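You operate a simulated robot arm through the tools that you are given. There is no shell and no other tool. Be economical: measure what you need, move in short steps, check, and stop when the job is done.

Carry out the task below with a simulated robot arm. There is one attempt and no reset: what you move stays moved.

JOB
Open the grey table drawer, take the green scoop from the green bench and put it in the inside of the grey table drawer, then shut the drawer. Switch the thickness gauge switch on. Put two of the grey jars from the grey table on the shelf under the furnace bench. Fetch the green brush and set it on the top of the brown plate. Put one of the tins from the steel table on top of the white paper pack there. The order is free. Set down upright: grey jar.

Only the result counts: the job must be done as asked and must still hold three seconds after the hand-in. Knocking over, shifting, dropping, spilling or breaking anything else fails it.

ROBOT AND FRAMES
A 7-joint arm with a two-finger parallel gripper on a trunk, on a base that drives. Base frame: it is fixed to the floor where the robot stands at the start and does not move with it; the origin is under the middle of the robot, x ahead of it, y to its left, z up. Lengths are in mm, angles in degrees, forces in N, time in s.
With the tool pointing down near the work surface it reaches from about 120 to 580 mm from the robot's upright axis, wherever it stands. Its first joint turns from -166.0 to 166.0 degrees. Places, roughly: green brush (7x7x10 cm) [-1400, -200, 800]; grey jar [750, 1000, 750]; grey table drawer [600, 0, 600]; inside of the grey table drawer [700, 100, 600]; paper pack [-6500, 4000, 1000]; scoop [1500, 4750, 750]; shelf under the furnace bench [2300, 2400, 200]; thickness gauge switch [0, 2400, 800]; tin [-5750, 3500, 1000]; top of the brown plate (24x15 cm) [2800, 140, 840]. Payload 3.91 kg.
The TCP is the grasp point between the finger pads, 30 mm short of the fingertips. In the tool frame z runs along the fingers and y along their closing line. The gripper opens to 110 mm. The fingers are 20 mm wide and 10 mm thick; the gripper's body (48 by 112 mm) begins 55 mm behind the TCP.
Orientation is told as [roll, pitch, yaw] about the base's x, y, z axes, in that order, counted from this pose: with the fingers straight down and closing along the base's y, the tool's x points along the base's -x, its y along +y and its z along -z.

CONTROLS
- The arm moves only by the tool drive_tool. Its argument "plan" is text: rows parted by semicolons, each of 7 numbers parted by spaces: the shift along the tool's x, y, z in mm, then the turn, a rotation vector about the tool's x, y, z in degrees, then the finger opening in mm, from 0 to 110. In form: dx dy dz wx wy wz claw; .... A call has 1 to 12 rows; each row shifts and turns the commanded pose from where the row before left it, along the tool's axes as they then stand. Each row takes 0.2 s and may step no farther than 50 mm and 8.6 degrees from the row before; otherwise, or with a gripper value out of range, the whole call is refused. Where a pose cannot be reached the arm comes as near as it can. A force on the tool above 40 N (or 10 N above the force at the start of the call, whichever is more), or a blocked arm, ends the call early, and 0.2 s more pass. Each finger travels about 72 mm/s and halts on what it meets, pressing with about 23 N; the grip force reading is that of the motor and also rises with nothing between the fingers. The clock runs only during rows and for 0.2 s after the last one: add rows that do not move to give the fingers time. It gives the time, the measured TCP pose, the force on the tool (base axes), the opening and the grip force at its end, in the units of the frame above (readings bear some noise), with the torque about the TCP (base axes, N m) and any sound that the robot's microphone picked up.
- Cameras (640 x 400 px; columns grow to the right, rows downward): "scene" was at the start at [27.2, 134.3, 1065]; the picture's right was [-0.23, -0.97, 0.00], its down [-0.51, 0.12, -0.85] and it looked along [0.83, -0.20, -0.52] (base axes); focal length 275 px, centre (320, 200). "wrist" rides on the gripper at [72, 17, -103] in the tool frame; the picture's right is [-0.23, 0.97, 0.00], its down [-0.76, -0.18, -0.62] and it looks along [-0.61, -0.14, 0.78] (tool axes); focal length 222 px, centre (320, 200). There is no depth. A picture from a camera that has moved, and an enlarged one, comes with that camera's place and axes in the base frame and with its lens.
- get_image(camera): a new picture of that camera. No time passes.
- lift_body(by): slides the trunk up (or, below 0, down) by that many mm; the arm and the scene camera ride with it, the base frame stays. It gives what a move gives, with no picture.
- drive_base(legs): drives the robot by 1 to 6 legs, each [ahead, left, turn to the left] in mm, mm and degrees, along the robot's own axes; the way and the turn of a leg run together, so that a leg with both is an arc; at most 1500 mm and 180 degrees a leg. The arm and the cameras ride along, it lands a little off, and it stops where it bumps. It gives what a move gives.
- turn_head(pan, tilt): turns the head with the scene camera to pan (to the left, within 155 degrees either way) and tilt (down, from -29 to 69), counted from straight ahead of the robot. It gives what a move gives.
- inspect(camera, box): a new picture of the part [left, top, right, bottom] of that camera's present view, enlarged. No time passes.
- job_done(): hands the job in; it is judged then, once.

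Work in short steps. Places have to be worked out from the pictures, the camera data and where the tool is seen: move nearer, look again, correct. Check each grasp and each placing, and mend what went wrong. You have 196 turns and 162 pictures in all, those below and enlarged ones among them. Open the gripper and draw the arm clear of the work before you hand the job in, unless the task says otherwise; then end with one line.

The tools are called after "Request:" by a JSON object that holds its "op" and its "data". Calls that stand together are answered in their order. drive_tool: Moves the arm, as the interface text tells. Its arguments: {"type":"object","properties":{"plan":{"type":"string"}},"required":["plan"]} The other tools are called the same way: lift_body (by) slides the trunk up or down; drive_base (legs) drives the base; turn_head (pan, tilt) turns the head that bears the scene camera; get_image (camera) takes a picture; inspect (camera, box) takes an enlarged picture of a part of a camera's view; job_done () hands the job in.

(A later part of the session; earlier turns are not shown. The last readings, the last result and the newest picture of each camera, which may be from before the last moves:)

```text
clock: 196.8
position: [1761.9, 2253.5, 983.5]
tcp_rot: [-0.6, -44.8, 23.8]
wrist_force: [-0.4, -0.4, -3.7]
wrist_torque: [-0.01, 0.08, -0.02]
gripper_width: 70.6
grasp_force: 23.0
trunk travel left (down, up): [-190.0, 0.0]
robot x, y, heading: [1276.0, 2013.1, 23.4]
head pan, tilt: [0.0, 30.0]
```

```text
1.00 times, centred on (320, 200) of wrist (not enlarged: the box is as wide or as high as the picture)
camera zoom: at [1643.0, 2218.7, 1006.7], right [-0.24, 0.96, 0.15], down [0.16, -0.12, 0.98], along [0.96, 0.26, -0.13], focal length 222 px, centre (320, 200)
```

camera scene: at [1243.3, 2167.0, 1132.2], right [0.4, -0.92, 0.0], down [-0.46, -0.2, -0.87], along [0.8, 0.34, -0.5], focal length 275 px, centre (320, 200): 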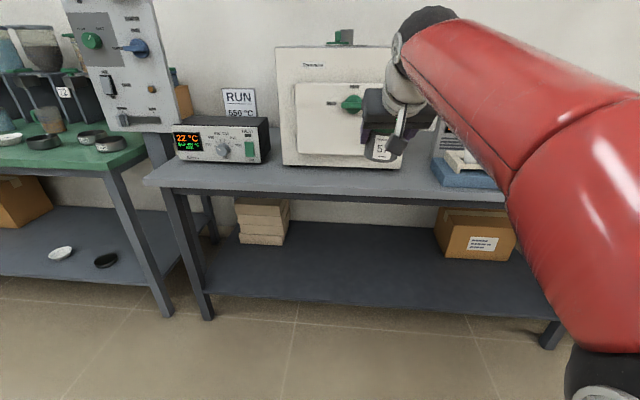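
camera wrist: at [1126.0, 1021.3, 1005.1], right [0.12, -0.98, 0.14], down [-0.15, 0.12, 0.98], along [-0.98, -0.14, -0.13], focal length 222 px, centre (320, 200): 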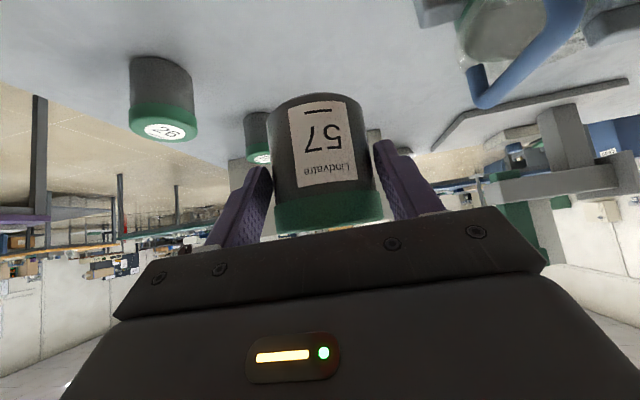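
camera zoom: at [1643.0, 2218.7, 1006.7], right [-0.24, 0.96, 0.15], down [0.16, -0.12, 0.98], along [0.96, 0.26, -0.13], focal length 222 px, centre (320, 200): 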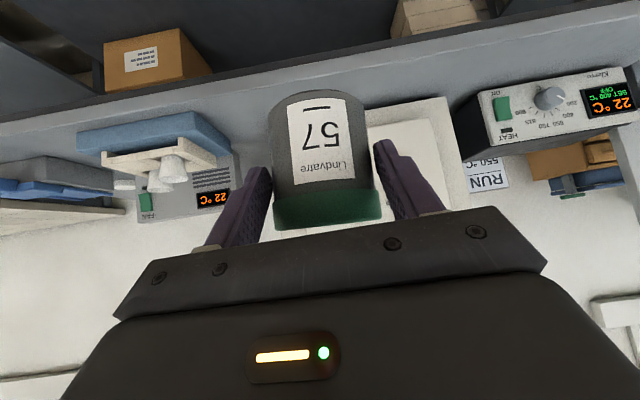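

The contact was with the furnace door's green handle; it looks unchanged and the jar is still seated the same. Triangulating anew: bench top z≈780 with its edge at n≈2478, shelf edge about 118 mm further in at z≈205. I square up and lower the jar to shelf level here in free space.

Request:
{"op": "drive_base", "data": {"legs": [[-60, 0, -7]]}}

Request:
{"op": "lift_body", "data": {"by": -190}}

Request:
{"op": "drive_tool", "data": {"plan": "35 0 35 0 0 0 40; 35 0 35 0 0 0 40; 35 0 35 0 0 0 40; 35 0 35 0 0 0 40; 35 0 35 0 0 0 40; 35 0 35 0 0 0 40; 35 0 35 0 0 0 40; 35 0 35 0 0 0 40; 35 0 35 0 0 0 40; 20 0 20 0 0 0 40"}}

Request:
{"op": "turn_head", "data": {"pan": -5, "tilt": 35}}

Request:
{"op": "get_image", "data": {"camera": "scene"}}

Request:
{"op": "get_image", "data": {"camera": "wrist"}}

```text
clock: 197.8
position: [1731.7, 2169.5, 983.3]
tcp_rot: [-0.5, -44.8, 16.8]
wrist_force: [-0.3, 0.7, -2.0]
wrist_torque: [0.01, 0.05, 0.04]
gripper_width: 70.5
grasp_force: 22.9
trunk travel left (down, up): [-190.0, 0.0]
robot x, y, heading: [1221.7, 1989.9, 16.4]
head pan, tilt: [0.0, 30.0]
```

```text
clock: 199.9
position: [1731.7, 2171.8, 794.9]
tcp_rot: [-0.5, -44.8, 16.7]
wrist_force: [-0.2, 0.4, -1.5]
wrist_torque: [-0.02, 0.03, 0.02]
gripper_width: 70.4
grasp_force: 22.6
trunk travel left (down, up): [0.0, 190.0]
robot x, y, heading: [1220.2, 1986.8, 16.3]
head pan, tilt: [0.0, 30.0]
```

```text
clock: 202.1
position: [1732.1, 2163.3, 346.8]
tcp_rot: [-0.4, -44.7, 16.6]
wrist_force: [0.4, -0.9, -1.9]
wrist_torque: [-0.05, 0.06, -0.01]
gripper_width: 70.4
grasp_force: 22.9
out of reach, approached as far as the arm can: row 7, 8
trunk travel left (down, up): [0.0, 190.0]
robot x, y, heading: [1219.3, 1991.8, 16.4]
head pan, tilt: [0.0, 30.0]
```

```text
clock: 202.8
position: [1732.2, 2162.9, 347.8]
tcp_rot: [-0.4, -44.7, 16.7]
wrist_force: [0.0, -0.3, -3.0]
wrist_torque: [-0.01, 0.07, 0.03]
gripper_width: 70.4
grasp_force: 22.7
trunk travel left (down, up): [0.0, 190.0]
robot x, y, heading: [1221.2, 1987.6, 16.4]
head pan, tilt: [-5.0, 35.0]
```

```text
96 pictures are left
camera scene: at [1205.7, 2141.6, 934.4], right [0.2, -0.98, 0.0], down [-0.56, -0.11, -0.82], along [0.8, 0.16, -0.57], focal length 275 px, centre (320, 200)
```

scene: 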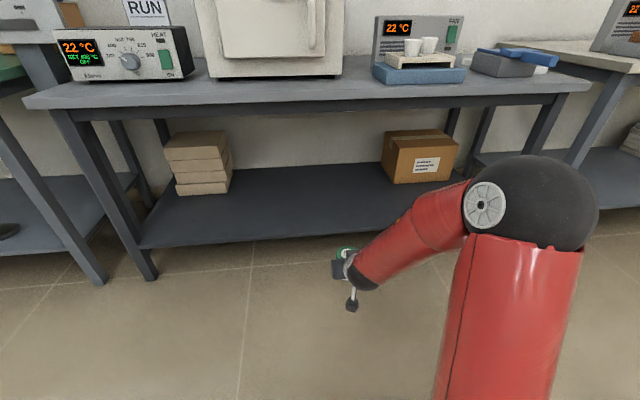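

```text
95 pictures are left
camera wrist: at [1609.8, 2144.1, 371.0], right [-0.12, 0.98, 0.15], down [0.15, -0.14, 0.98], along [0.98, 0.14, -0.13], focal length 222 px, centre (320, 200)
```

wrist: 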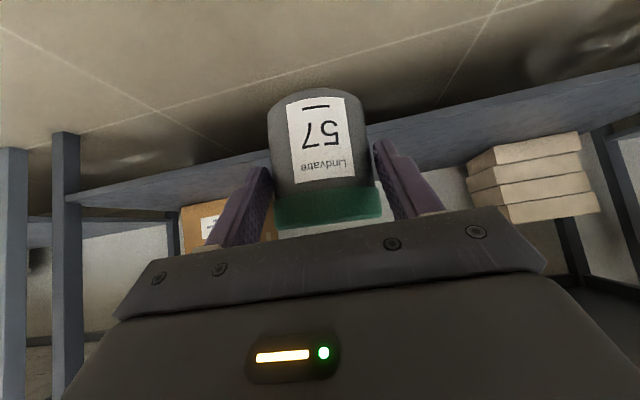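

Shelf edge is at n≈2588, z≈205; the way in is free. I extend and lower to 290, then drive in part of the way.

Request:
{"op": "drive_tool", "data": {"plan": "6 0 35 0 0 0 40; 6 0 34 0 0 0 40"}}

Request:
{"op": "drive_base", "data": {"legs": [[220, 0, 0]]}}

Request:
{"op": "get_image", "data": {"camera": "scene"}}

Request:
{"op": "get_image", "data": {"camera": "wrist"}}

```text
clock: 203.4
position: [1771.7, 2174.0, 289.0]
tcp_rot: [-0.5, -44.8, 16.9]
wrist_force: [0.4, 0.5, -2.2]
wrist_torque: [0.01, 0.08, -0.04]
gripper_width: 70.3
grasp_force: 23.3
trunk travel left (down, up): [0.0, 190.0]
robot x, y, heading: [1221.6, 1992.5, 16.2]
head pan, tilt: [-5.0, 35.0]
```

```text
clock: 205.0
position: [1979.1, 2232.5, 288.9]
tcp_rot: [-0.5, -44.8, 16.6]
wrist_force: [0.0, -0.5, -3.6]
wrist_torque: [-0.02, 0.11, -0.01]
gripper_width: 70.0
grasp_force: 22.5
trunk travel left (down, up): [0.0, 190.0]
robot x, y, heading: [1427.8, 2055.2, 16.3]
head pan, tilt: [-5.0, 35.0]
```

```text
94 pictures are left
camera scene: at [1414.4, 2202.0, 934.4], right [0.19, -0.98, 0.0], down [-0.56, -0.11, -0.82], along [0.8, 0.16, -0.57], focal length 275 px, centre (320, 200)
```

scene: 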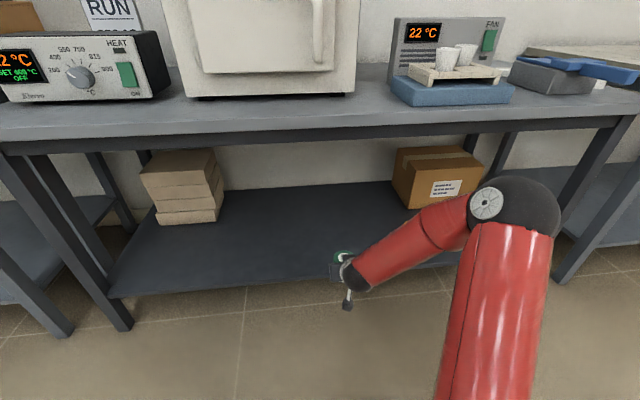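

```text
93 pictures are left
camera wrist: at [1857.1, 2214.3, 312.0], right [-0.12, 0.98, 0.15], down [0.15, -0.14, 0.98], along [0.98, 0.14, -0.13], focal length 222 px, centre (320, 200)
```

wrist: 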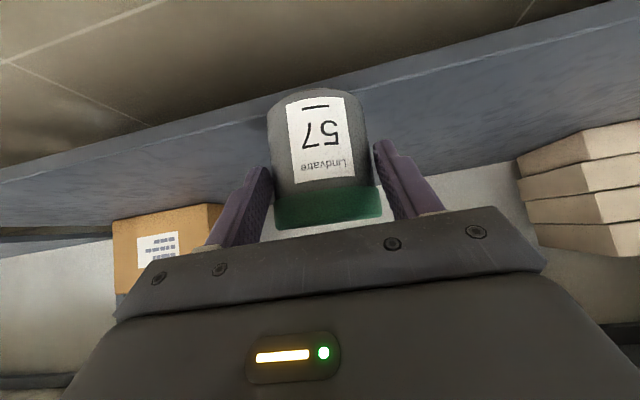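

The jar's front is just at the shelf edge, ~30 mm above it. I push in with the arm rather than the base so the elbow stays clear of the bench top.

Request:
{"op": "drive_tool", "data": {"plan": "-14 0 14 0 0 0 40; -14 0 14 0 0 0 40; -14 0 14 0 0 0 40; -14 0 14 0 0 0 40; -14 0 14 0 0 0 40"}}

Request:
{"op": "get_image", "data": {"camera": "scene"}}

Request:
{"op": "get_image", "data": {"camera": "wrist"}}

```text
clock: 206.2
position: [2073.8, 2262.0, 289.5]
tcp_rot: [-0.4, -44.6, 16.6]
wrist_force: [0.5, -0.3, -2.7]
wrist_torque: [-0.02, 0.04, 0.01]
gripper_width: 70.0
grasp_force: 23.0
trunk travel left (down, up): [0.0, 190.0]
robot x, y, heading: [1430.3, 2052.5, 16.3]
head pan, tilt: [-5.0, 35.0]
```

```text
92 pictures are left
camera scene: at [1414.4, 2202.0, 934.4], right [0.19, -0.98, 0.0], down [-0.56, -0.11, -0.82], along [0.8, 0.16, -0.57], focal length 275 px, centre (320, 200)
```

scene: 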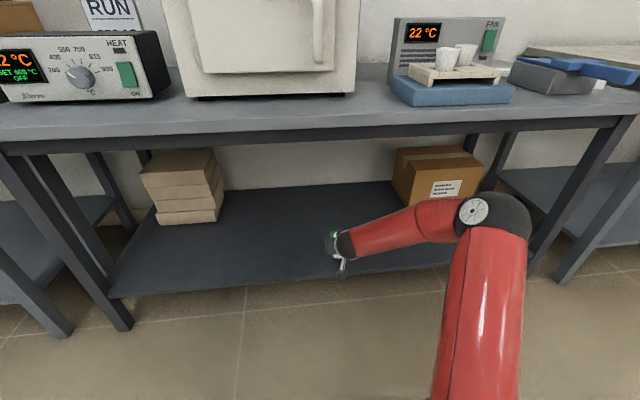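

```text
91 pictures are left
camera wrist: at [1951.1, 2243.3, 313.0], right [-0.12, 0.98, 0.15], down [0.15, -0.14, 0.98], along [0.98, 0.14, -0.13], focal length 222 px, centre (320, 200)
```

wrist: 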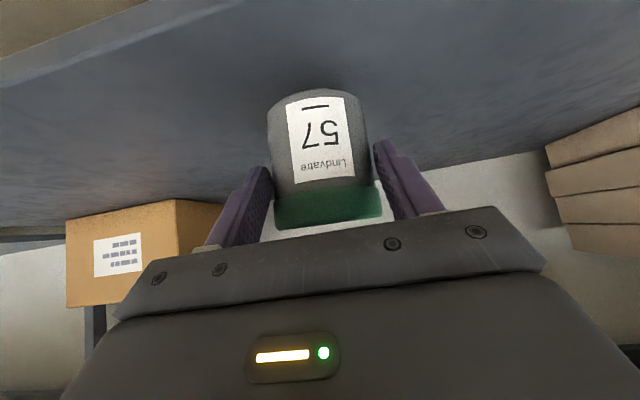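

Over the shelf now. I go 25 mm further in and lower until contact.

Request:
{"op": "drive_tool", "data": {"plan": "-17.7 0 17.7 0 0 0 40; 10.6 0 10.6 0 0 0 40; 5.6 0 5.6 0 0 0 40"}}

Request:
{"op": "drive_tool", "data": {"plan": "2.1 0 2.1 0 0 0 40; 2.1 0 2.1 0 0 0 40; 2.1 0 2.1 0 0 0 40"}}

```text
clock: 207.0
position: [2100.1, 2267.5, 267.0]
tcp_rot: [-0.6, -44.7, 16.6]
wrist_force: [-0.4, 0.0, -3.3]
wrist_torque: [-0.04, 0.03, 0.0]
gripper_width: 70.3
grasp_force: 23.3
trunk travel left (down, up): [0.0, 190.0]
robot x, y, heading: [1425.6, 2053.1, 15.9]
head pan, tilt: [-5.0, 35.0]
```

```text
clock: 207.8
position: [2100.6, 2268.0, 258.6]
tcp_rot: [-0.6, -44.9, 16.6]
wrist_force: [-2.0, 0.1, 3.8]
wrist_torque: [-0.17, -0.15, -0.05]
gripper_width: 70.0
grasp_force: 22.9
trunk travel left (down, up): [0.0, 190.0]
robot x, y, heading: [1427.4, 2052.3, 16.0]
head pan, tilt: [-5.0, 35.0]
```

Contact at z≈259. One more millimetre, then a look.

Request:
{"op": "drive_tool", "data": {"plan": "0.8 0 0.8 0 0 0 40; 0 0 0 0 0 0 40"}}

Request:
{"op": "get_image", "data": {"camera": "wrist"}}

```text
clock: 208.4
position: [2098.9, 2266.8, 257.3]
tcp_rot: [-0.4, -44.9, 16.7]
wrist_force: [1.1, 3.6, 8.6]
wrist_torque: [0.17, -0.65, 0.2]
gripper_width: 69.8
grasp_force: 23.4
trunk travel left (down, up): [0.0, 190.0]
robot x, y, heading: [1430.4, 2051.9, 16.0]
head pan, tilt: [-5.0, 35.0]
```

```text
90 pictures are left
camera wrist: at [1976.6, 2249.5, 279.8], right [-0.12, 0.98, 0.15], down [0.14, -0.14, 0.98], along [0.98, 0.14, -0.12], focal length 222 px, centre (320, 200)
```

wrist: 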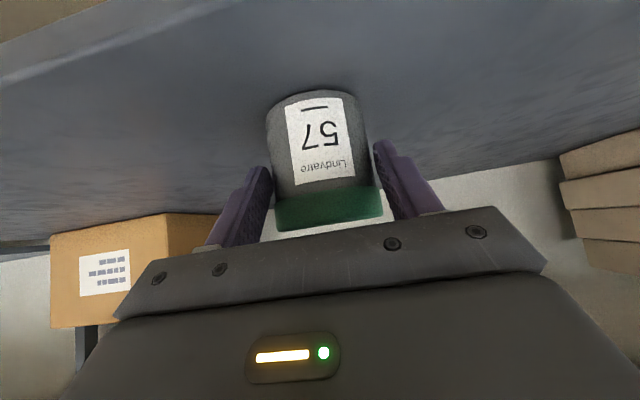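

The jar rests on the shelf. I open and withdraw along the tool axis.

Request:
{"op": "drive_tool", "data": {"plan": "0 0 0 0 0 0 75; 0 0 0 0 0 0 90; 0 0 0 0 0 0 100; 0 0 -30 0 0 0 100; 0 0 -40 0 0 0 100; 20 0 -40 0 0 0 100"}}

Request:
{"op": "get_image", "data": {"camera": "wrist"}}

Request:
{"op": "get_image", "data": {"camera": "scene"}}

```text
clock: 209.8
position: [2009.5, 2238.7, 321.4]
tcp_rot: [-0.5, -44.7, 16.6]
wrist_force: [0.3, -0.3, 0.4]
wrist_torque: [0.03, 0.0, 0.0]
gripper_width: 100.0
grasp_force: 0.1
trunk travel left (down, up): [0.0, 190.0]
robot x, y, heading: [1428.9, 2052.8, 15.7]
head pan, tilt: [-5.0, 35.0]
```

```text
89 pictures are left
camera wrist: at [1886.9, 2220.6, 343.8], right [-0.12, 0.98, 0.15], down [0.15, -0.14, 0.98], along [0.98, 0.14, -0.13], focal length 222 px, centre (320, 200)
```

wrist: 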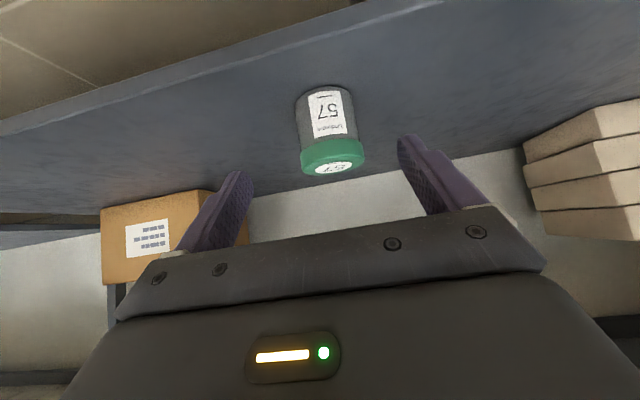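

```text
88 pictures are left
camera scene: at [1414.3, 2202.0, 934.3], right [0.19, -0.98, 0.0], down [-0.56, -0.11, -0.82], along [0.8, 0.16, -0.57], focal length 275 px, centre (320, 200)
```

scene: 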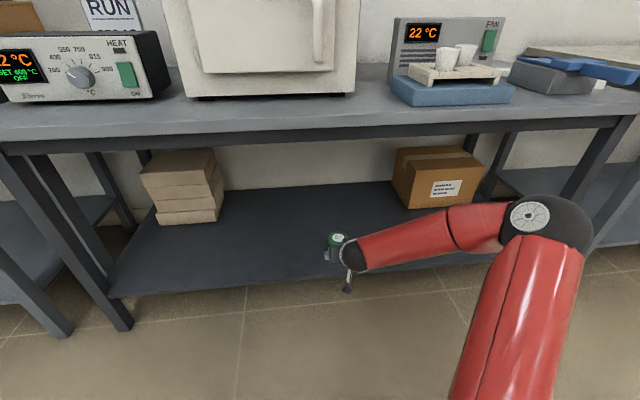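

Jar 1 stands upright on the shelf. I back off, raise the arm, and return for jar B.

Request:
{"op": "drive_base", "data": {"legs": [[-280, 0, 0]]}}

Request:
{"op": "drive_tool", "data": {"plan": "-20 0 -45 0 0 0 100; -35 0 -35 0 0 0 100; -35 0 -35 0 0 0 100; -35 0 -35 0 0 0 100; -35 0 -35 0 0 0 100; -35 0 -35 0 0 0 100; -35 0 -35 0 0 0 100; -35 0 -35 0 0 0 100; -35 0 -35 0 0 0 100; -20 0 -20 0 0 0 100"}}

Request:
{"op": "lift_body", "data": {"by": 190}}

Request:
{"op": "drive_base", "data": {"legs": [[50, -701, 0], [0, 0, -179.5]]}}

Request:
{"op": "turn_head", "data": {"pan": 0, "tilt": 30}}

Request:
{"op": "get_image", "data": {"camera": "scene"}}

Request:
{"op": "get_image", "data": {"camera": "wrist"}}

```text
clock: 211.8
position: [1738.9, 2161.0, 321.0]
tcp_rot: [-0.5, -44.9, 16.6]
wrist_force: [0.5, 0.1, 0.1]
wrist_torque: [0.0, 0.0, 0.03]
gripper_width: 100.2
grasp_force: 0.0
trunk travel left (down, up): [0.0, 190.0]
robot x, y, heading: [1158.5, 1973.5, 16.0]
head pan, tilt: [-5.0, 35.0]
```

```text
clock: 214.0
position: [1725.1, 2160.0, 794.2]
tcp_rot: [-0.5, -44.8, 16.6]
wrist_force: [0.8, -1.0, 0.2]
wrist_torque: [0.0, -0.02, 0.0]
gripper_width: 99.9
grasp_force: 0.1
trunk travel left (down, up): [0.0, 190.0]
robot x, y, heading: [1157.5, 1975.7, 15.9]
head pan, tilt: [-5.0, 35.0]
```

```text
clock: 216.1
position: [1723.4, 2160.2, 985.5]
tcp_rot: [-0.5, -44.8, 16.7]
wrist_force: [1.0, 0.1, -0.8]
wrist_torque: [0.01, 0.01, 0.0]
gripper_width: 99.9
grasp_force: 0.1
trunk travel left (down, up): [-190.0, 0.0]
robot x, y, heading: [1158.4, 1973.5, 16.1]
head pan, tilt: [-5.0, 35.0]
```

```text
clock: 227.2
position: [836.9, 1113.7, 984.3]
tcp_rot: [-0.6, -44.8, -162.4]
wrist_force: [0.5, 0.0, -0.7]
wrist_torque: [-0.01, -0.04, 0.02]
gripper_width: 99.8
grasp_force: 0.1
trunk travel left (down, up): [-190.0, 0.0]
robot x, y, heading: [1400.9, 1311.9, -162.8]
head pan, tilt: [-5.0, 35.0]
```

```text
clock: 227.9
position: [836.9, 1114.3, 984.0]
tcp_rot: [-0.4, -44.9, -162.3]
wrist_force: [-0.1, 0.4, 0.3]
wrist_torque: [-0.03, -0.03, 0.03]
gripper_width: 99.8
grasp_force: 0.2
trunk travel left (down, up): [-190.0, 0.0]
robot x, y, heading: [1398.3, 1310.0, -162.7]
head pan, tilt: [0.0, 30.0]
```

```text
87 pictures are left
camera scene: at [1417.3, 1156.5, 1132.1], right [-0.3, 0.95, 0.0], down [0.48, 0.15, -0.87], along [-0.83, -0.26, -0.5], focal length 275 px, centre (320, 200)
```

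scene: 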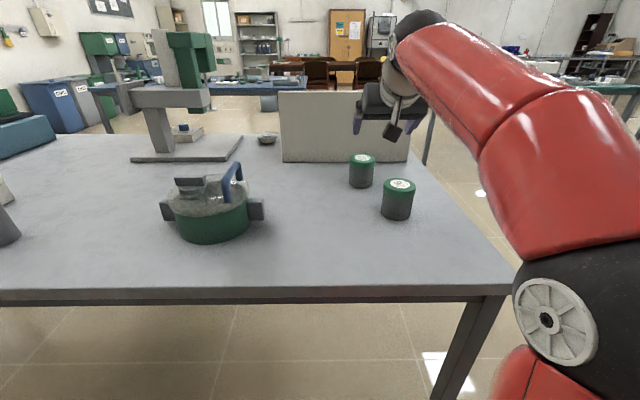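

```text
86 pictures are left
camera wrist: at [962.6, 1134.6, 1007.6], right [0.14, -0.98, 0.15], down [-0.15, 0.13, 0.98], along [-0.98, -0.16, -0.13], focal length 222 px, centre (320, 200)
```

wrist: 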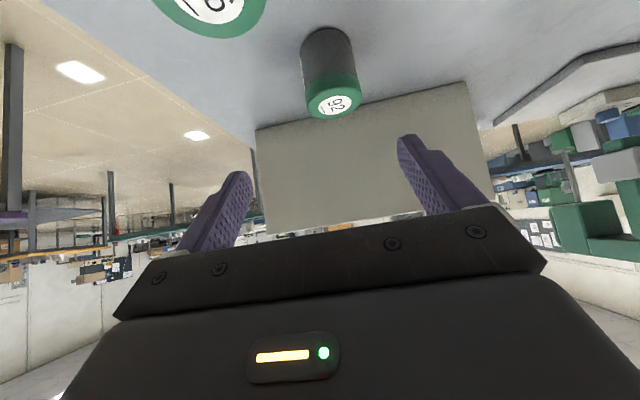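

Jar B is at about (853,1161). I shift 40 mm right and 39 back, then descend part way.

Request:
{"op": "drive_tool", "data": {"plan": "14 -20 -14 0 0 0 100; 14 -20 -14 0 0 0 100; 31.8 0 31.8 0 0 0 100; 31.8 0 31.8 0 0 0 100"}}

Request:
{"op": "get_image", "data": {"camera": "wrist"}}

Request:
{"op": "inspect", "data": {"camera": "scene", "box": [320, 80, 500, 240]}}

```text
clock: 228.9
position: [862.2, 1164.1, 895.2]
tcp_rot: [-0.4, -44.7, -162.3]
wrist_force: [0.1, -0.2, -0.6]
wrist_torque: [0.01, -0.01, 0.0]
gripper_width: 99.6
grasp_force: 0.0
trunk travel left (down, up): [-190.0, 0.0]
robot x, y, heading: [1400.8, 1312.2, -162.9]
head pan, tilt: [0.0, 30.0]
```

```text
85 pictures are left
camera wrist: at [988.2, 1185.2, 918.2], right [0.14, -0.98, 0.15], down [-0.15, 0.13, 0.98], along [-0.98, -0.16, -0.13], focal length 222 px, centre (320, 200)
```

wrist: 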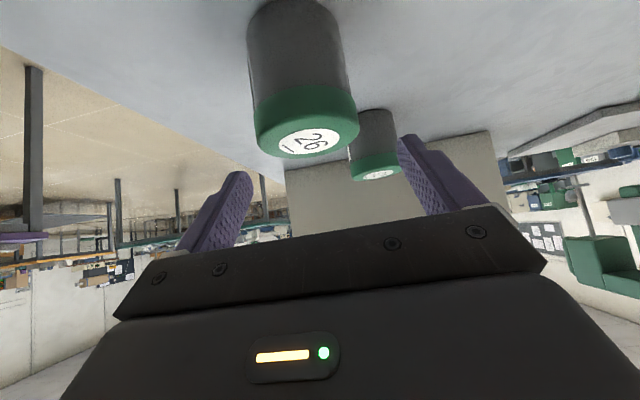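

```text
2.50 times, centred on (410, 160) of scene
camera zoom: at [1417.5, 1156.6, 1132.2], right [-0.3, 0.95, 0.0], down [0.48, 0.15, -0.87], along [-0.83, -0.26, -0.5], focal length 687 px, centre (95, 300)
```

zoom: 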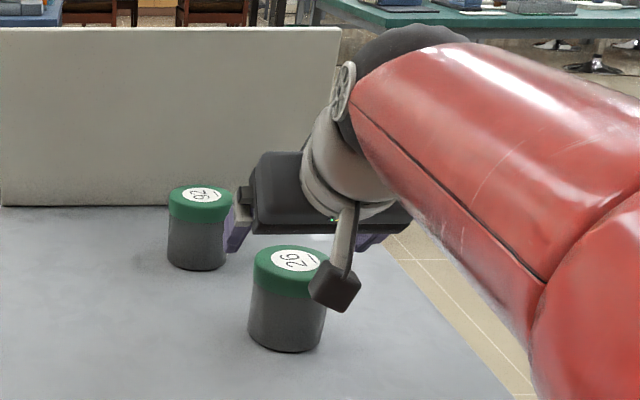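

Small 5 mm correction right, then I descend the rest and close.

Request:
{"op": "drive_tool", "data": {"plan": "21 -5 21 0 0 0 100; 21 0 21 0 0 0 100; 0 0 0 0 0 0 60; 0 0 0 0 0 0 40; 0 0 0 0 0 0 40; 0 0 0 0 0 0 40"}}

Request:
{"op": "get_image", "data": {"camera": "wrist"}}

```text
clock: 230.3
position: [861.5, 1169.1, 834.9]
tcp_rot: [-0.5, -44.8, -162.2]
wrist_force: [-1.0, -0.7, 0.2]
wrist_torque: [-0.06, 0.08, 0.06]
gripper_width: 70.1
grasp_force: 23.3
trunk travel left (down, up): [-190.0, 0.0]
robot x, y, heading: [1401.5, 1314.1, -162.7]
head pan, tilt: [0.0, 30.0]
```

```text
83 pictures are left
camera wrist: at [986.5, 1190.1, 858.4], right [0.14, -0.98, 0.15], down [-0.15, 0.13, 0.98], along [-0.98, -0.16, -0.13], focal length 222 px, centre (320, 200)
```

wrist: 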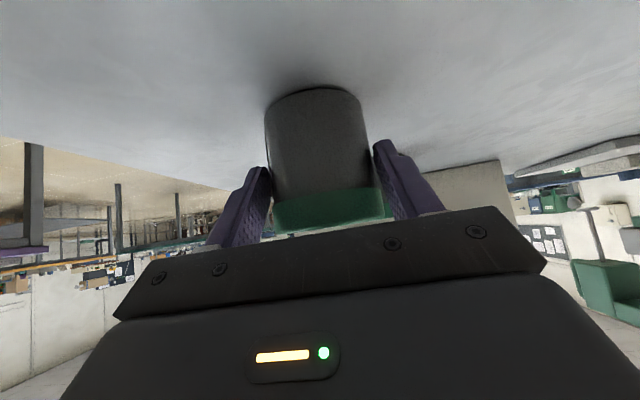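

Jar B gripped. I lift it and retrace the way to the bench, aiming ~130 mm to the right of jar 1.

Request:
{"op": "drive_tool", "data": {"plan": "-14 0 -14 0 0 0 40; -31.8 0 -31.8 0 0 0 40; -31.8 0 -31.8 0 0 0 40; -28 0 -28 0 0 0 40"}}

Request:
{"op": "drive_base", "data": {"legs": [[0, 0, 179], [-50, 615, 0]]}}

Request:
{"op": "lift_body", "data": {"by": -190}}

Request:
{"op": "drive_tool", "data": {"plan": "35 0 35 0 0 0 40; 35 0 35 0 0 0 40; 35 0 35 0 0 0 40; 35 0 35 0 0 0 40; 35 0 35 0 0 0 40; 35 0 35 0 0 0 40; 35 0 35 0 0 0 40; 35 0 35 0 0 0 40; 35 0 35 0 0 0 40; 16 0 35 0 0 0 40"}}

Request:
{"op": "turn_head", "data": {"pan": -5, "tilt": 35}}

Request:
{"op": "get_image", "data": {"camera": "scene"}}

Request:
{"op": "get_image", "data": {"camera": "wrist"}}

```text
clock: 231.3
position: [862.7, 1168.1, 985.9]
tcp_rot: [-0.5, -44.7, -162.3]
wrist_force: [-1.0, 0.3, -3.3]
wrist_torque: [0.0, -0.04, -0.01]
gripper_width: 69.9
grasp_force: 22.9
trunk travel left (down, up): [-190.0, 0.0]
robot x, y, heading: [1398.8, 1308.3, -162.5]
head pan, tilt: [0.0, 30.0]
```

```text
clock: 242.1
position: [1729.6, 2021.6, 985.5]
tcp_rot: [-0.6, -44.9, 16.0]
wrist_force: [0.9, 0.7, -2.2]
wrist_torque: [0.0, 0.06, 0.0]
gripper_width: 70.0
grasp_force: 23.0
trunk travel left (down, up): [-190.0, 0.0]
robot x, y, heading: [1188.0, 1895.0, 15.9]
head pan, tilt: [0.0, 30.0]
```

```text
clock: 244.2
position: [1729.8, 2022.5, 796.5]
tcp_rot: [-0.5, -44.8, 16.1]
wrist_force: [-0.3, 0.7, -2.4]
wrist_torque: [-0.04, 0.05, -0.03]
gripper_width: 69.9
grasp_force: 23.2
trunk travel left (down, up): [0.0, 190.0]
robot x, y, heading: [1189.3, 1895.0, 15.7]
head pan, tilt: [0.0, 30.0]
```

```text
clock: 246.3
position: [1742.5, 2021.7, 314.6]
tcp_rot: [-0.5, -44.8, 16.0]
wrist_force: [-0.5, -0.4, -2.7]
wrist_torque: [-0.02, 0.0, 0.0]
gripper_width: 70.1
grasp_force: 23.0
trunk travel left (down, up): [0.0, 190.0]
robot x, y, heading: [1190.8, 1892.5, 15.6]
head pan, tilt: [0.0, 30.0]
```

```text
clock: 247.0
position: [1741.8, 2021.8, 315.5]
tcp_rot: [-0.5, -44.8, 16.1]
wrist_force: [-0.2, 0.6, -3.3]
wrist_torque: [-0.02, 0.07, 0.0]
gripper_width: 70.1
grasp_force: 22.7
trunk travel left (down, up): [0.0, 190.0]
robot x, y, heading: [1187.5, 1896.6, 15.5]
head pan, tilt: [-5.0, 35.0]
```

```text
82 pictures are left
camera scene: at [1174.5, 2045.2, 934.4], right [0.18, -0.98, 0.0], down [-0.56, -0.11, -0.82], along [0.81, 0.15, -0.57], focal length 275 px, centre (320, 200)
```

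scene: 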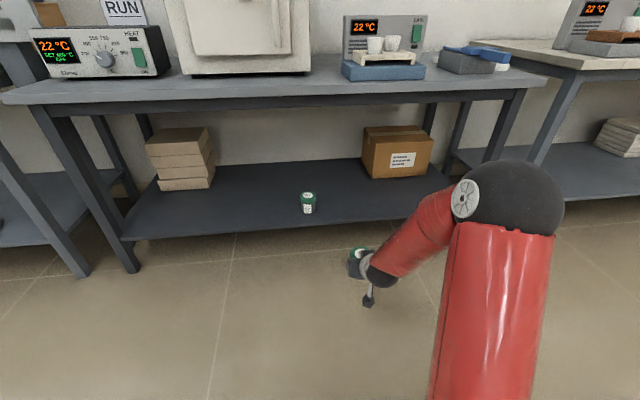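

```text
81 pictures are left
camera wrist: at [1619.2, 2004.6, 337.3], right [-0.11, 0.98, 0.15], down [0.14, -0.14, 0.98], along [0.98, 0.13, -0.13], focal length 222 px, centre (320, 200)
```

wrist: 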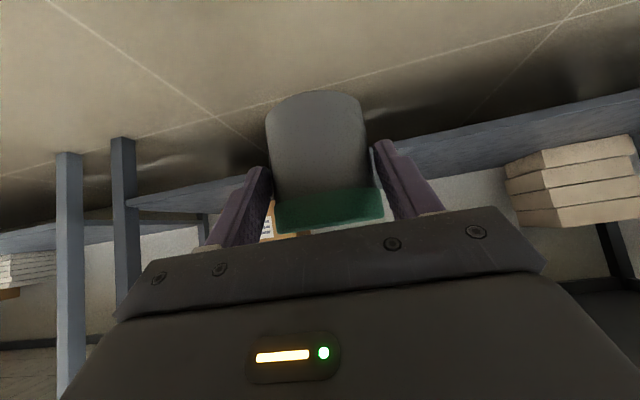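

Jar 1 is still standing. I extend the arm 110 mm first, then drive in 304 mm at safe height.

Request:
{"op": "drive_tool", "data": {"plan": "-19 0 19 0 0 0 40; -19 0 19 0 0 0 40; -19 0 19 0 0 0 40; -14 0 28 0 0 0 40"}}

Request:
{"op": "drive_base", "data": {"legs": [[300, 0, 0]]}}

Request:
{"op": "get_image", "data": {"camera": "scene"}}

Request:
{"op": "get_image", "data": {"camera": "wrist"}}

```text
clock: 248.0
position: [1848.0, 2050.9, 302.8]
tcp_rot: [-0.5, -44.7, 16.2]
wrist_force: [0.2, -1.3, -2.2]
wrist_torque: [0.0, 0.09, 0.01]
gripper_width: 69.7
grasp_force: 22.9
trunk travel left (down, up): [0.0, 190.0]
robot x, y, heading: [1186.7, 1895.6, 15.5]
head pan, tilt: [-5.0, 35.0]
```

```text
clock: 250.1
position: [2138.4, 2129.6, 301.5]
tcp_rot: [-0.5, -44.7, 16.0]
wrist_force: [-0.6, -0.1, -2.4]
wrist_torque: [-0.03, 0.11, 0.02]
gripper_width: 69.9
grasp_force: 23.1
trunk travel left (down, up): [0.0, 190.0]
robot x, y, heading: [1476.8, 1979.1, 15.3]
head pan, tilt: [-5.0, 35.0]
```

```text
80 pictures are left
camera scene: at [1465.0, 2125.7, 934.4], right [0.18, -0.98, 0.0], down [-0.56, -0.1, -0.82], along [0.81, 0.15, -0.57], focal length 275 px, centre (320, 200)
```

scene: 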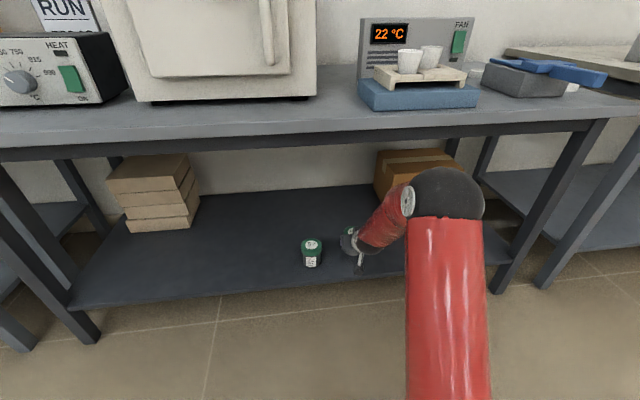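

```text
79 pictures are left
camera wrist: at [2015.1, 2113.2, 324.8], right [-0.11, 0.98, 0.15], down [0.14, -0.14, 0.98], along [0.98, 0.13, -0.13], focal length 222 px, centre (320, 200)
```

wrist: 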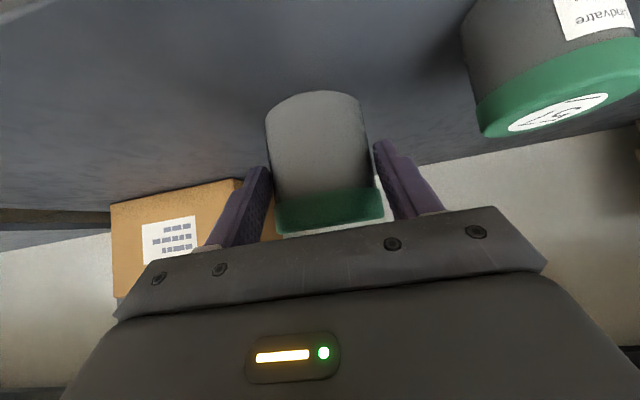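

Well placed over the shelf with jar 1 about 140 mm to the left. I lower to contact.

Request:
{"op": "drive_tool", "data": {"plan": "14 0 14 0 0 0 40; 11 0 11 0 0 0 40; 2.8 0 2.8 0 0 0 40; 1.4 0 1.4 0 0 0 40; 0 0 0 0 0 0 40"}}

```text
clock: 251.3
position: [2137.4, 2129.8, 261.6]
tcp_rot: [-0.4, -44.8, 15.8]
wrist_force: [0.3, 0.2, -3.0]
wrist_torque: [-0.04, 0.1, 0.0]
gripper_width: 70.0
grasp_force: 22.8
trunk travel left (down, up): [0.0, 190.0]
robot x, y, heading: [1478.3, 1974.4, 15.3]
head pan, tilt: [-5.0, 35.0]
```

Request:
{"op": "drive_tool", "data": {"plan": "1.4 0 1.4 0 0 0 40; 1 0 1 0 0 0 40; 0.8 0 0.8 0 0 0 40; 0 0 0 0 0 0 40"}}

```text
clock: 252.3
position: [2137.7, 2128.5, 255.3]
tcp_rot: [-0.4, -44.7, 15.9]
wrist_force: [0.3, 0.0, -3.0]
wrist_torque: [-0.04, 0.04, -0.02]
gripper_width: 70.0
grasp_force: 23.2
trunk travel left (down, up): [0.0, 190.0]
robot x, y, heading: [1476.1, 1975.3, 15.3]
head pan, tilt: [-5.0, 35.0]
```

No contact yet at 255; I continue in 1 mm steps.

Request:
{"op": "drive_tool", "data": {"plan": "0.8 0 0.8 0 0 0 40; 0.8 0 0.8 0 0 0 40; 0 0 0 0 0 0 40"}}

Request:
{"op": "inspect", "data": {"camera": "wrist", "box": [200, 50, 440, 200]}}

```text
clock: 253.1
position: [2138.6, 2129.6, 255.6]
tcp_rot: [-0.6, -44.9, 15.9]
wrist_force: [-2.1, -0.6, 11.6]
wrist_torque: [0.24, 0.26, 0.01]
gripper_width: 70.1
grasp_force: 23.6
trunk travel left (down, up): [0.0, 190.0]
robot x, y, heading: [1476.1, 1977.4, 15.5]
head pan, tilt: [-5.0, 35.0]
```

```text
2.67 times, centred on (320, 125) of wrist
camera zoom: at [2015.4, 2112.7, 278.2], right [-0.11, 0.98, 0.15], down [0.14, -0.14, 0.98], along [0.98, 0.13, -0.12], focal length 592 px, centre (320, 400)
```

zoom: 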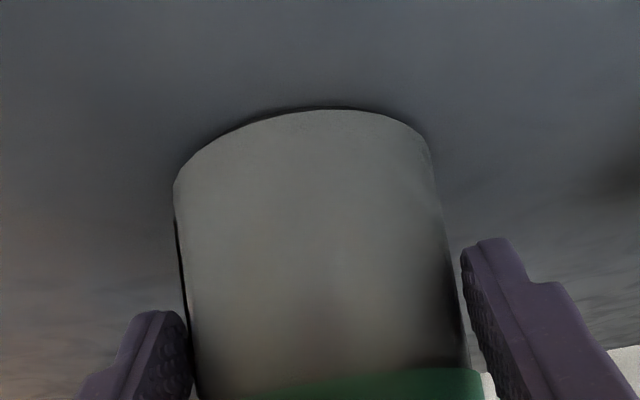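

Contact at 11 N. I release and withdraw along the tool axis.

Request:
{"op": "drive_tool", "data": {"plan": "0 0 0 0 0 0 75; 0 0 0 0 0 0 90; 0 0 0 0 0 0 95; 0 0 -30 0 0 0 95; 0 0 -40 0 0 0 95; 20 0 -40 0 0 0 95"}}

Request:
{"op": "drive_base", "data": {"legs": [[-340, 0, 0]]}}

Request:
{"op": "get_image", "data": {"camera": "scene"}}

```text
clock: 254.5
position: [2048.5, 2107.1, 316.3]
tcp_rot: [-0.4, -44.7, 15.9]
wrist_force: [-0.2, -0.2, -1.3]
wrist_torque: [-0.01, 0.0, -0.02]
gripper_width: 94.9
grasp_force: 0.0
trunk travel left (down, up): [0.0, 190.0]
robot x, y, heading: [1473.9, 1978.0, 15.7]
head pan, tilt: [-5.0, 35.0]
```

```text
clock: 256.7
position: [1722.7, 2018.9, 316.4]
tcp_rot: [-0.5, -44.8, 16.0]
wrist_force: [0.7, 0.0, -0.2]
wrist_torque: [0.01, -0.04, 0.01]
gripper_width: 95.1
grasp_force: 0.1
trunk travel left (down, up): [0.0, 190.0]
robot x, y, heading: [1149.9, 1886.5, 15.3]
head pan, tilt: [-5.0, 35.0]
```

```text
77 pictures are left
camera scene: at [1138.5, 2035.4, 934.4], right [0.18, -0.98, 0.0], down [-0.56, -0.1, -0.82], along [0.81, 0.15, -0.57], focal length 275 px, centre (320, 200)
```

scene: 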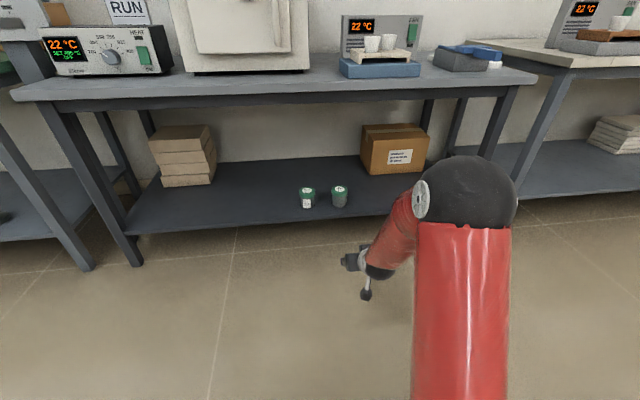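

Both jars stand on the shelf. Next, the gauge switch: I raise the arm, return it to tool-down, and drive back to the purple table.

Request:
{"op": "drive_tool", "data": {"plan": "-20 0 -45 0 0 0 40; -35 0 -35 0 0 0 40; -35 0 -35 0 0 0 40; -35 0 -35 0 0 0 40; -35 0 -35 0 0 0 40; -35 0 -35 0 0 0 40; -35 0 -35 0 0 0 0; -35 0 -35 0 0 0 0; -35 0 -35 0 0 0 0; -20 0 -20 0 0 0 0"}}

Request:
{"op": "lift_body", "data": {"by": 190}}

Request:
{"op": "drive_tool", "data": {"plan": "0 0 -40 0 0 0 0; 0 0 -40 0 0 0 0; 0 0 0 0 8.5 0 0; 0 0 0 0 8.5 0 0; 0 0 0 0 8.5 0 0; 0 0 0 0 8.5 0 0; 0 0 0 0 8.5 0 0; 0 0 0 0 2.3 0 0"}}

Request:
{"op": "drive_base", "data": {"legs": [[-1100, -50, 0], [0, 0, 92]]}}

Request:
{"op": "turn_head", "data": {"pan": 0, "tilt": 30}}

Request:
{"op": "get_image", "data": {"camera": "scene"}}

```text
clock: 258.9
position: [1706.9, 2015.1, 785.7]
tcp_rot: [-0.5, -44.7, 15.9]
wrist_force: [-0.2, 0.1, -0.2]
wrist_torque: [0.0, 0.04, 0.01]
gripper_width: 0.0
grasp_force: 23.4
trunk travel left (down, up): [0.0, 190.0]
robot x, y, heading: [1151.1, 1888.0, 15.5]
head pan, tilt: [-5.0, 35.0]
```

```text
clock: 261.0
position: [1706.3, 2015.2, 977.2]
tcp_rot: [-0.4, -44.8, 16.0]
wrist_force: [0.3, -0.4, -0.6]
wrist_torque: [-0.01, -0.02, 0.0]
gripper_width: 0.0
grasp_force: 22.9
trunk travel left (down, up): [-190.0, 0.0]
robot x, y, heading: [1148.7, 1883.3, 15.7]
head pan, tilt: [-5.0, 35.0]
```

```text
clock: 262.8
position: [1629.0, 1992.9, 992.5]
tcp_rot: [-0.5, -5.8, 15.7]
wrist_force: [0.1, 0.7, -0.5]
wrist_torque: [-0.04, -0.02, 0.01]
gripper_width: 0.1
grasp_force: 22.7
out of reach, approached as far as the arm can: row 6, 7, 8
trunk travel left (down, up): [-190.0, 0.0]
robot x, y, heading: [1149.5, 1882.4, 15.6]
head pan, tilt: [-5.0, 35.0]
```

```text
clock: 272.4
position: [-28.8, 2026.2, 993.1]
tcp_rot: [-0.3, -5.9, 108.1]
wrist_force: [0.3, 0.4, -0.2]
wrist_torque: [0.0, -0.01, 0.03]
gripper_width: 0.0
grasp_force: 23.0
trunk travel left (down, up): [-190.0, 0.0]
robot x, y, heading: [97.4, 1553.4, 107.7]
head pan, tilt: [-5.0, 35.0]
```

```text
clock: 273.0
position: [-29.3, 2028.1, 992.6]
tcp_rot: [-0.4, -5.8, 108.0]
wrist_force: [0.0, -0.5, -0.6]
wrist_torque: [0.0, 0.01, 0.0]
gripper_width: 0.1
grasp_force: 22.5
trunk travel left (down, up): [-190.0, 0.0]
robot x, y, heading: [98.1, 1552.9, 107.8]
head pan, tilt: [0.0, 30.0]
```

```text
76 pictures are left
camera scene: at [-58.0, 1537.1, 1132.1], right [0.95, 0.31, 0.0], down [0.15, -0.48, -0.87], along [-0.26, 0.82, -0.5], focal length 275 px, centre (320, 200)
```

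scene: 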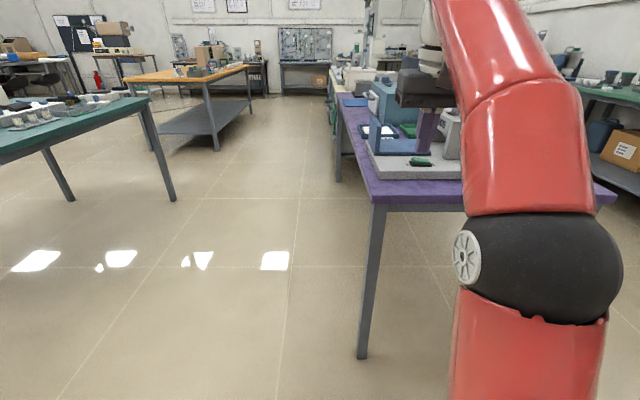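

The switch is visible at the gauge's front. I zoom in.

Request:
{"op": "inspect", "data": {"camera": "scene", "box": [350, 90, 470, 200]}}

Request:
{"op": "get_image", "data": {"camera": "wrist"}}

```text
3.64 times, centred on (410, 145) of scene
camera zoom: at [-58.0, 1537.1, 1132.1], right [0.95, 0.31, 0.0], down [0.15, -0.48, -0.87], along [-0.26, 0.82, -0.5], focal length 1000 px, centre (-7, 400)
```

zoom: 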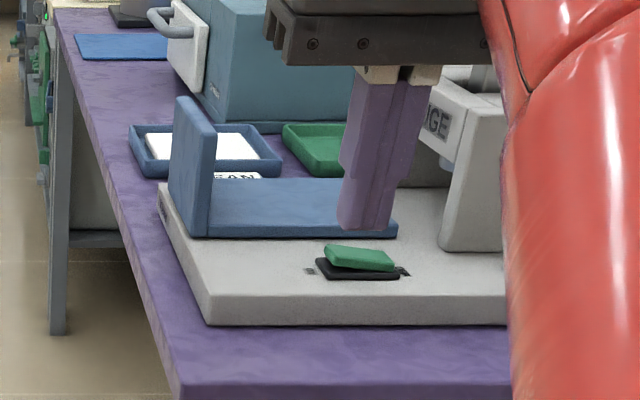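

```text
74 pictures are left
camera wrist: at [-18.5, 1943.8, 1089.2], right [-1.0, -0.08, 0.02], down [-0.05, 0.71, 0.7], along [-0.07, 0.69, -0.72], focal length 222 px, centre (320, 200)
```

wrist: 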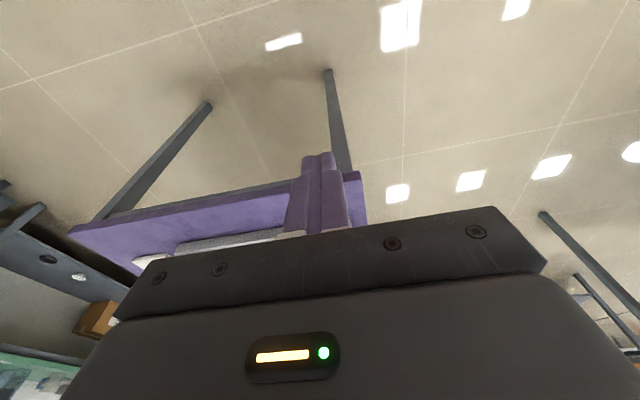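

The rocker's left end is up. I drive closer to read the ON/OFF marks.

Request:
{"op": "drive_base", "data": {"legs": [[0, -120, 0], [260, 0, 0]]}}

Request:
{"op": "get_image", "data": {"camera": "scene"}}

Request:
{"op": "get_image", "data": {"camera": "wrist"}}

```text
clock: 275.7
position: [5.2, 2312.2, 993.2]
tcp_rot: [-0.4, -5.8, 107.9]
wrist_force: [-0.7, -1.0, 0.5]
wrist_torque: [0.02, -0.01, -0.01]
gripper_width: 0.1
grasp_force: 22.6
trunk travel left (down, up): [-190.0, 0.0]
robot x, y, heading: [132.5, 1837.0, 108.1]
head pan, tilt: [0.0, 30.0]
```

```text
73 pictures are left
camera scene: at [-22.8, 1821.5, 1132.2], right [0.95, 0.31, 0.0], down [0.15, -0.48, -0.87], along [-0.27, 0.82, -0.5], focal length 275 px, centre (320, 200)
```

scene: 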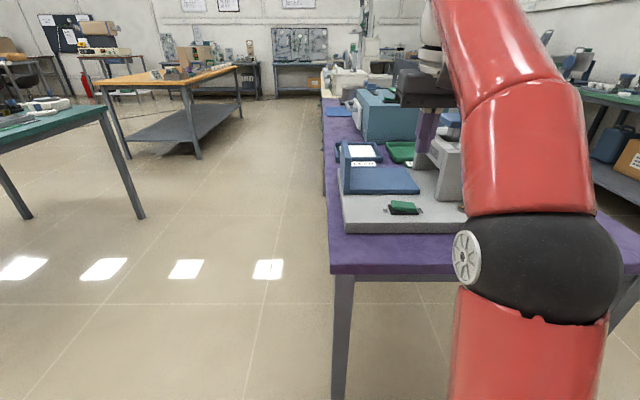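

```text
72 pictures are left
camera wrist: at [16.3, 2228.1, 1089.3], right [-1.0, -0.09, 0.02], down [-0.05, 0.71, 0.7], along [-0.07, 0.69, -0.72], focal length 222 px, centre (320, 200)
```

wrist: 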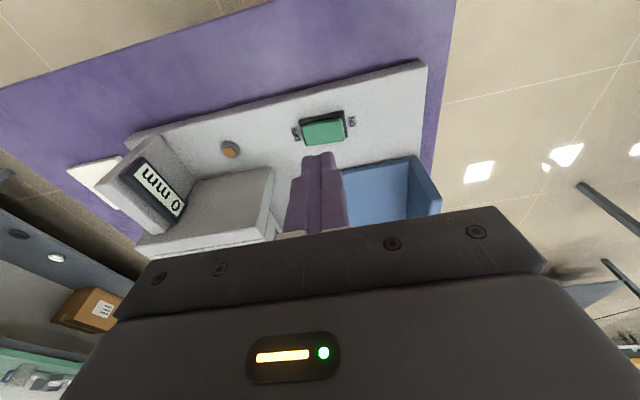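

Request:
{"op": "inspect", "data": {"camera": "wrist", "box": [280, 100, 370, 155]}}

Request:
{"op": "inspect", "data": {"camera": "scene", "box": [370, 185, 440, 230]}}

```text
7.11 times, centred on (325, 128) of wrist
camera zoom: at [16.3, 2228.1, 1089.3], right [-1.0, -0.09, 0.02], down [-0.05, 0.71, 0.7], along [-0.07, 0.69, -0.72], focal length 1580 px, centre (284, 716)
```

zoom: 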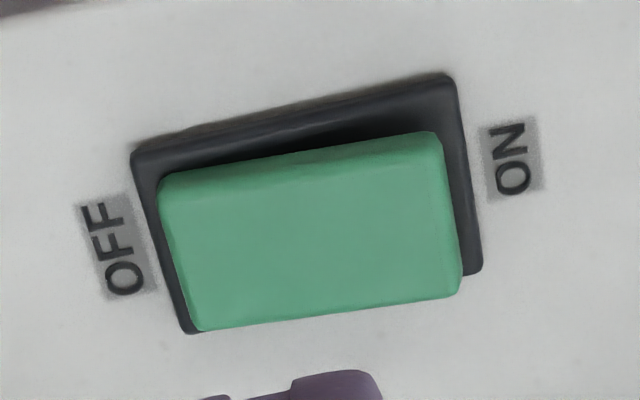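

```text
8.89 times, centred on (405, 208) of scene
camera zoom: at [-22.8, 1821.5, 1132.2], right [0.95, 0.31, 0.0], down [0.15, -0.48, -0.87], along [-0.27, 0.82, -0.5], focal length 2444 px, centre (-436, 133)
```

zoom: 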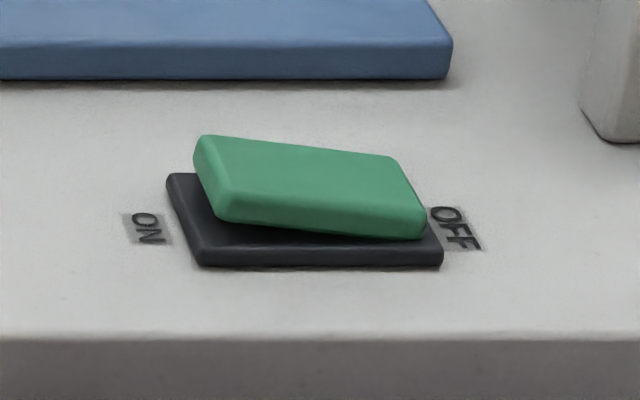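

ON is the left end, now raised, at about (-30,2357,822). I move the closed fingertips above its left part and check.

Request:
{"op": "drive_tool", "data": {"plan": "-27 4 25 0 0 0 0; -27 4 25 0 0 0 0; 0 0 25 0 5.8 0 0; 0 0 25 0 0 0 0"}}

Request:
{"op": "inspect", "data": {"camera": "scene", "box": [350, 130, 470, 230]}}

Request:
{"op": "get_image", "data": {"camera": "wrist"}}

```text
clock: 276.7
position: [-21.7, 2367.9, 899.1]
tcp_rot: [-0.4, -0.1, 108.0]
wrist_force: [0.0, 0.2, 0.2]
wrist_torque: [-0.01, 0.02, 0.01]
gripper_width: 0.1
grasp_force: 23.2
trunk travel left (down, up): [-190.0, 0.0]
robot x, y, heading: [131.5, 1838.9, 107.8]
head pan, tilt: [0.0, 30.0]
```

```text
4.00 times, centred on (410, 180) of scene
camera zoom: at [-22.8, 1821.5, 1132.2], right [0.95, 0.31, 0.0], down [0.15, -0.48, -0.87], along [-0.27, 0.82, -0.5], focal length 1100 px, centre (-40, 280)
```

zoom: 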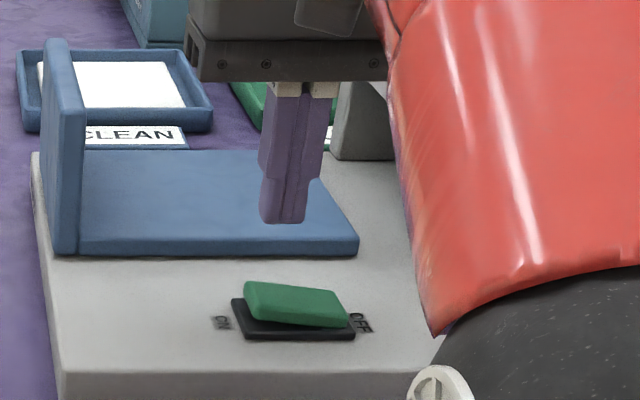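

```text
68 pictures are left
camera wrist: at [-14.2, 2293.6, 1003.1], right [-1.0, -0.08, -0.01], down [-0.07, 0.78, 0.62], along [-0.05, 0.62, -0.78], focal length 222 px, centre (320, 200)
```

wrist: 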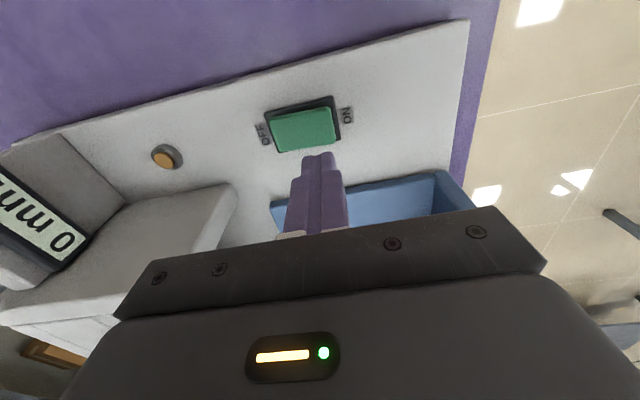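

Projecting down, the tip lands ~12 mm in from the ON end. I shift back 5 mm and press down carefully.

Request:
{"op": "drive_tool", "data": {"plan": "5 0 20 0 0 0 0; 0 0 20 0 0 0 0; 0 0 4 0 0 0 0; 0 0 4 0 0 0 0"}}

Request:
{"op": "inspect", "data": {"camera": "scene", "box": [370, 170, 450, 230]}}

```text
clock: 277.7
position: [-20.7, 2361.8, 856.4]
tcp_rot: [-0.4, -0.6, 108.0]
wrist_force: [-6.3, 2.0, 33.6]
wrist_torque: [0.04, -0.13, 0.04]
gripper_width: 0.0
grasp_force: 23.1
trunk travel left (down, up): [-190.0, 0.0]
robot x, y, heading: [130.7, 1841.5, 107.9]
head pan, tilt: [0.0, 30.0]
```

```text
6.67 times, centred on (410, 200) of scene
camera zoom: at [-22.8, 1819.8, 1132.8], right [0.95, 0.31, 0.0], down [0.15, -0.47, -0.87], along [-0.27, 0.82, -0.5], focal length 1833 px, centre (-280, 200)
```

zoom: 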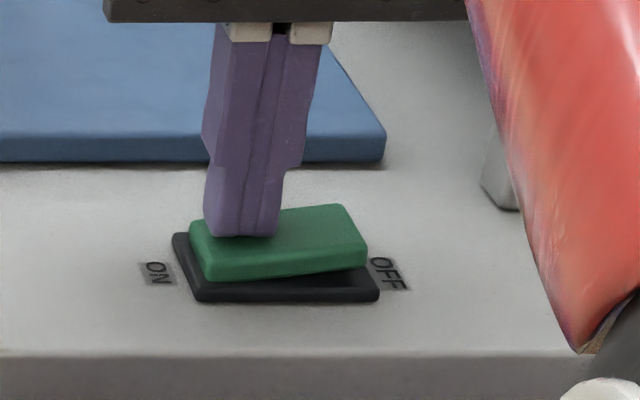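

The rocker flipped: the ON end is now down. I lift straight up and check it stays.

Request:
{"op": "drive_tool", "data": {"plan": "0 0 -30 0 0 0 0; 0 0 -40 0 0 0 0; 10 0 -40 0 0 0 0"}}

Request:
{"op": "inspect", "data": {"camera": "scene", "box": [350, 130, 470, 230]}}

```text
clock: 278.5
position: [-16.6, 2341.4, 947.8]
tcp_rot: [-0.5, 0.1, 108.0]
wrist_force: [-0.5, 0.3, -0.6]
wrist_torque: [-0.02, 0.01, 0.04]
gripper_width: 0.3
grasp_force: 22.1
out of reach, approached as far as the arm can: row 3
trunk travel left (down, up): [-190.0, 0.0]
robot x, y, heading: [133.6, 1836.8, 107.9]
head pan, tilt: [0.0, 30.0]
```

```text
4.00 times, centred on (410, 180) of scene
camera zoom: at [-22.7, 1821.4, 1132.2], right [0.95, 0.31, 0.0], down [0.15, -0.48, -0.87], along [-0.27, 0.82, -0.5], focal length 1100 px, centre (-40, 280)
```

zoom: 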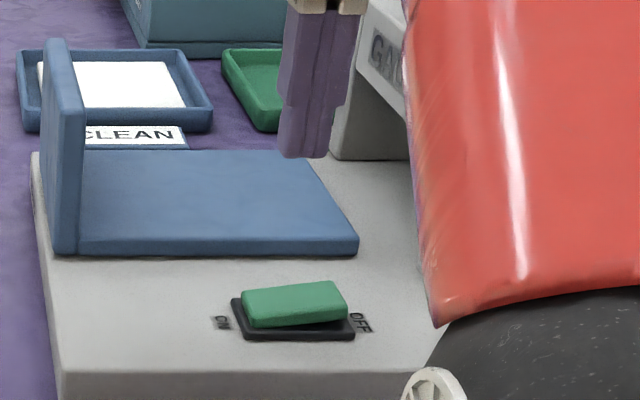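

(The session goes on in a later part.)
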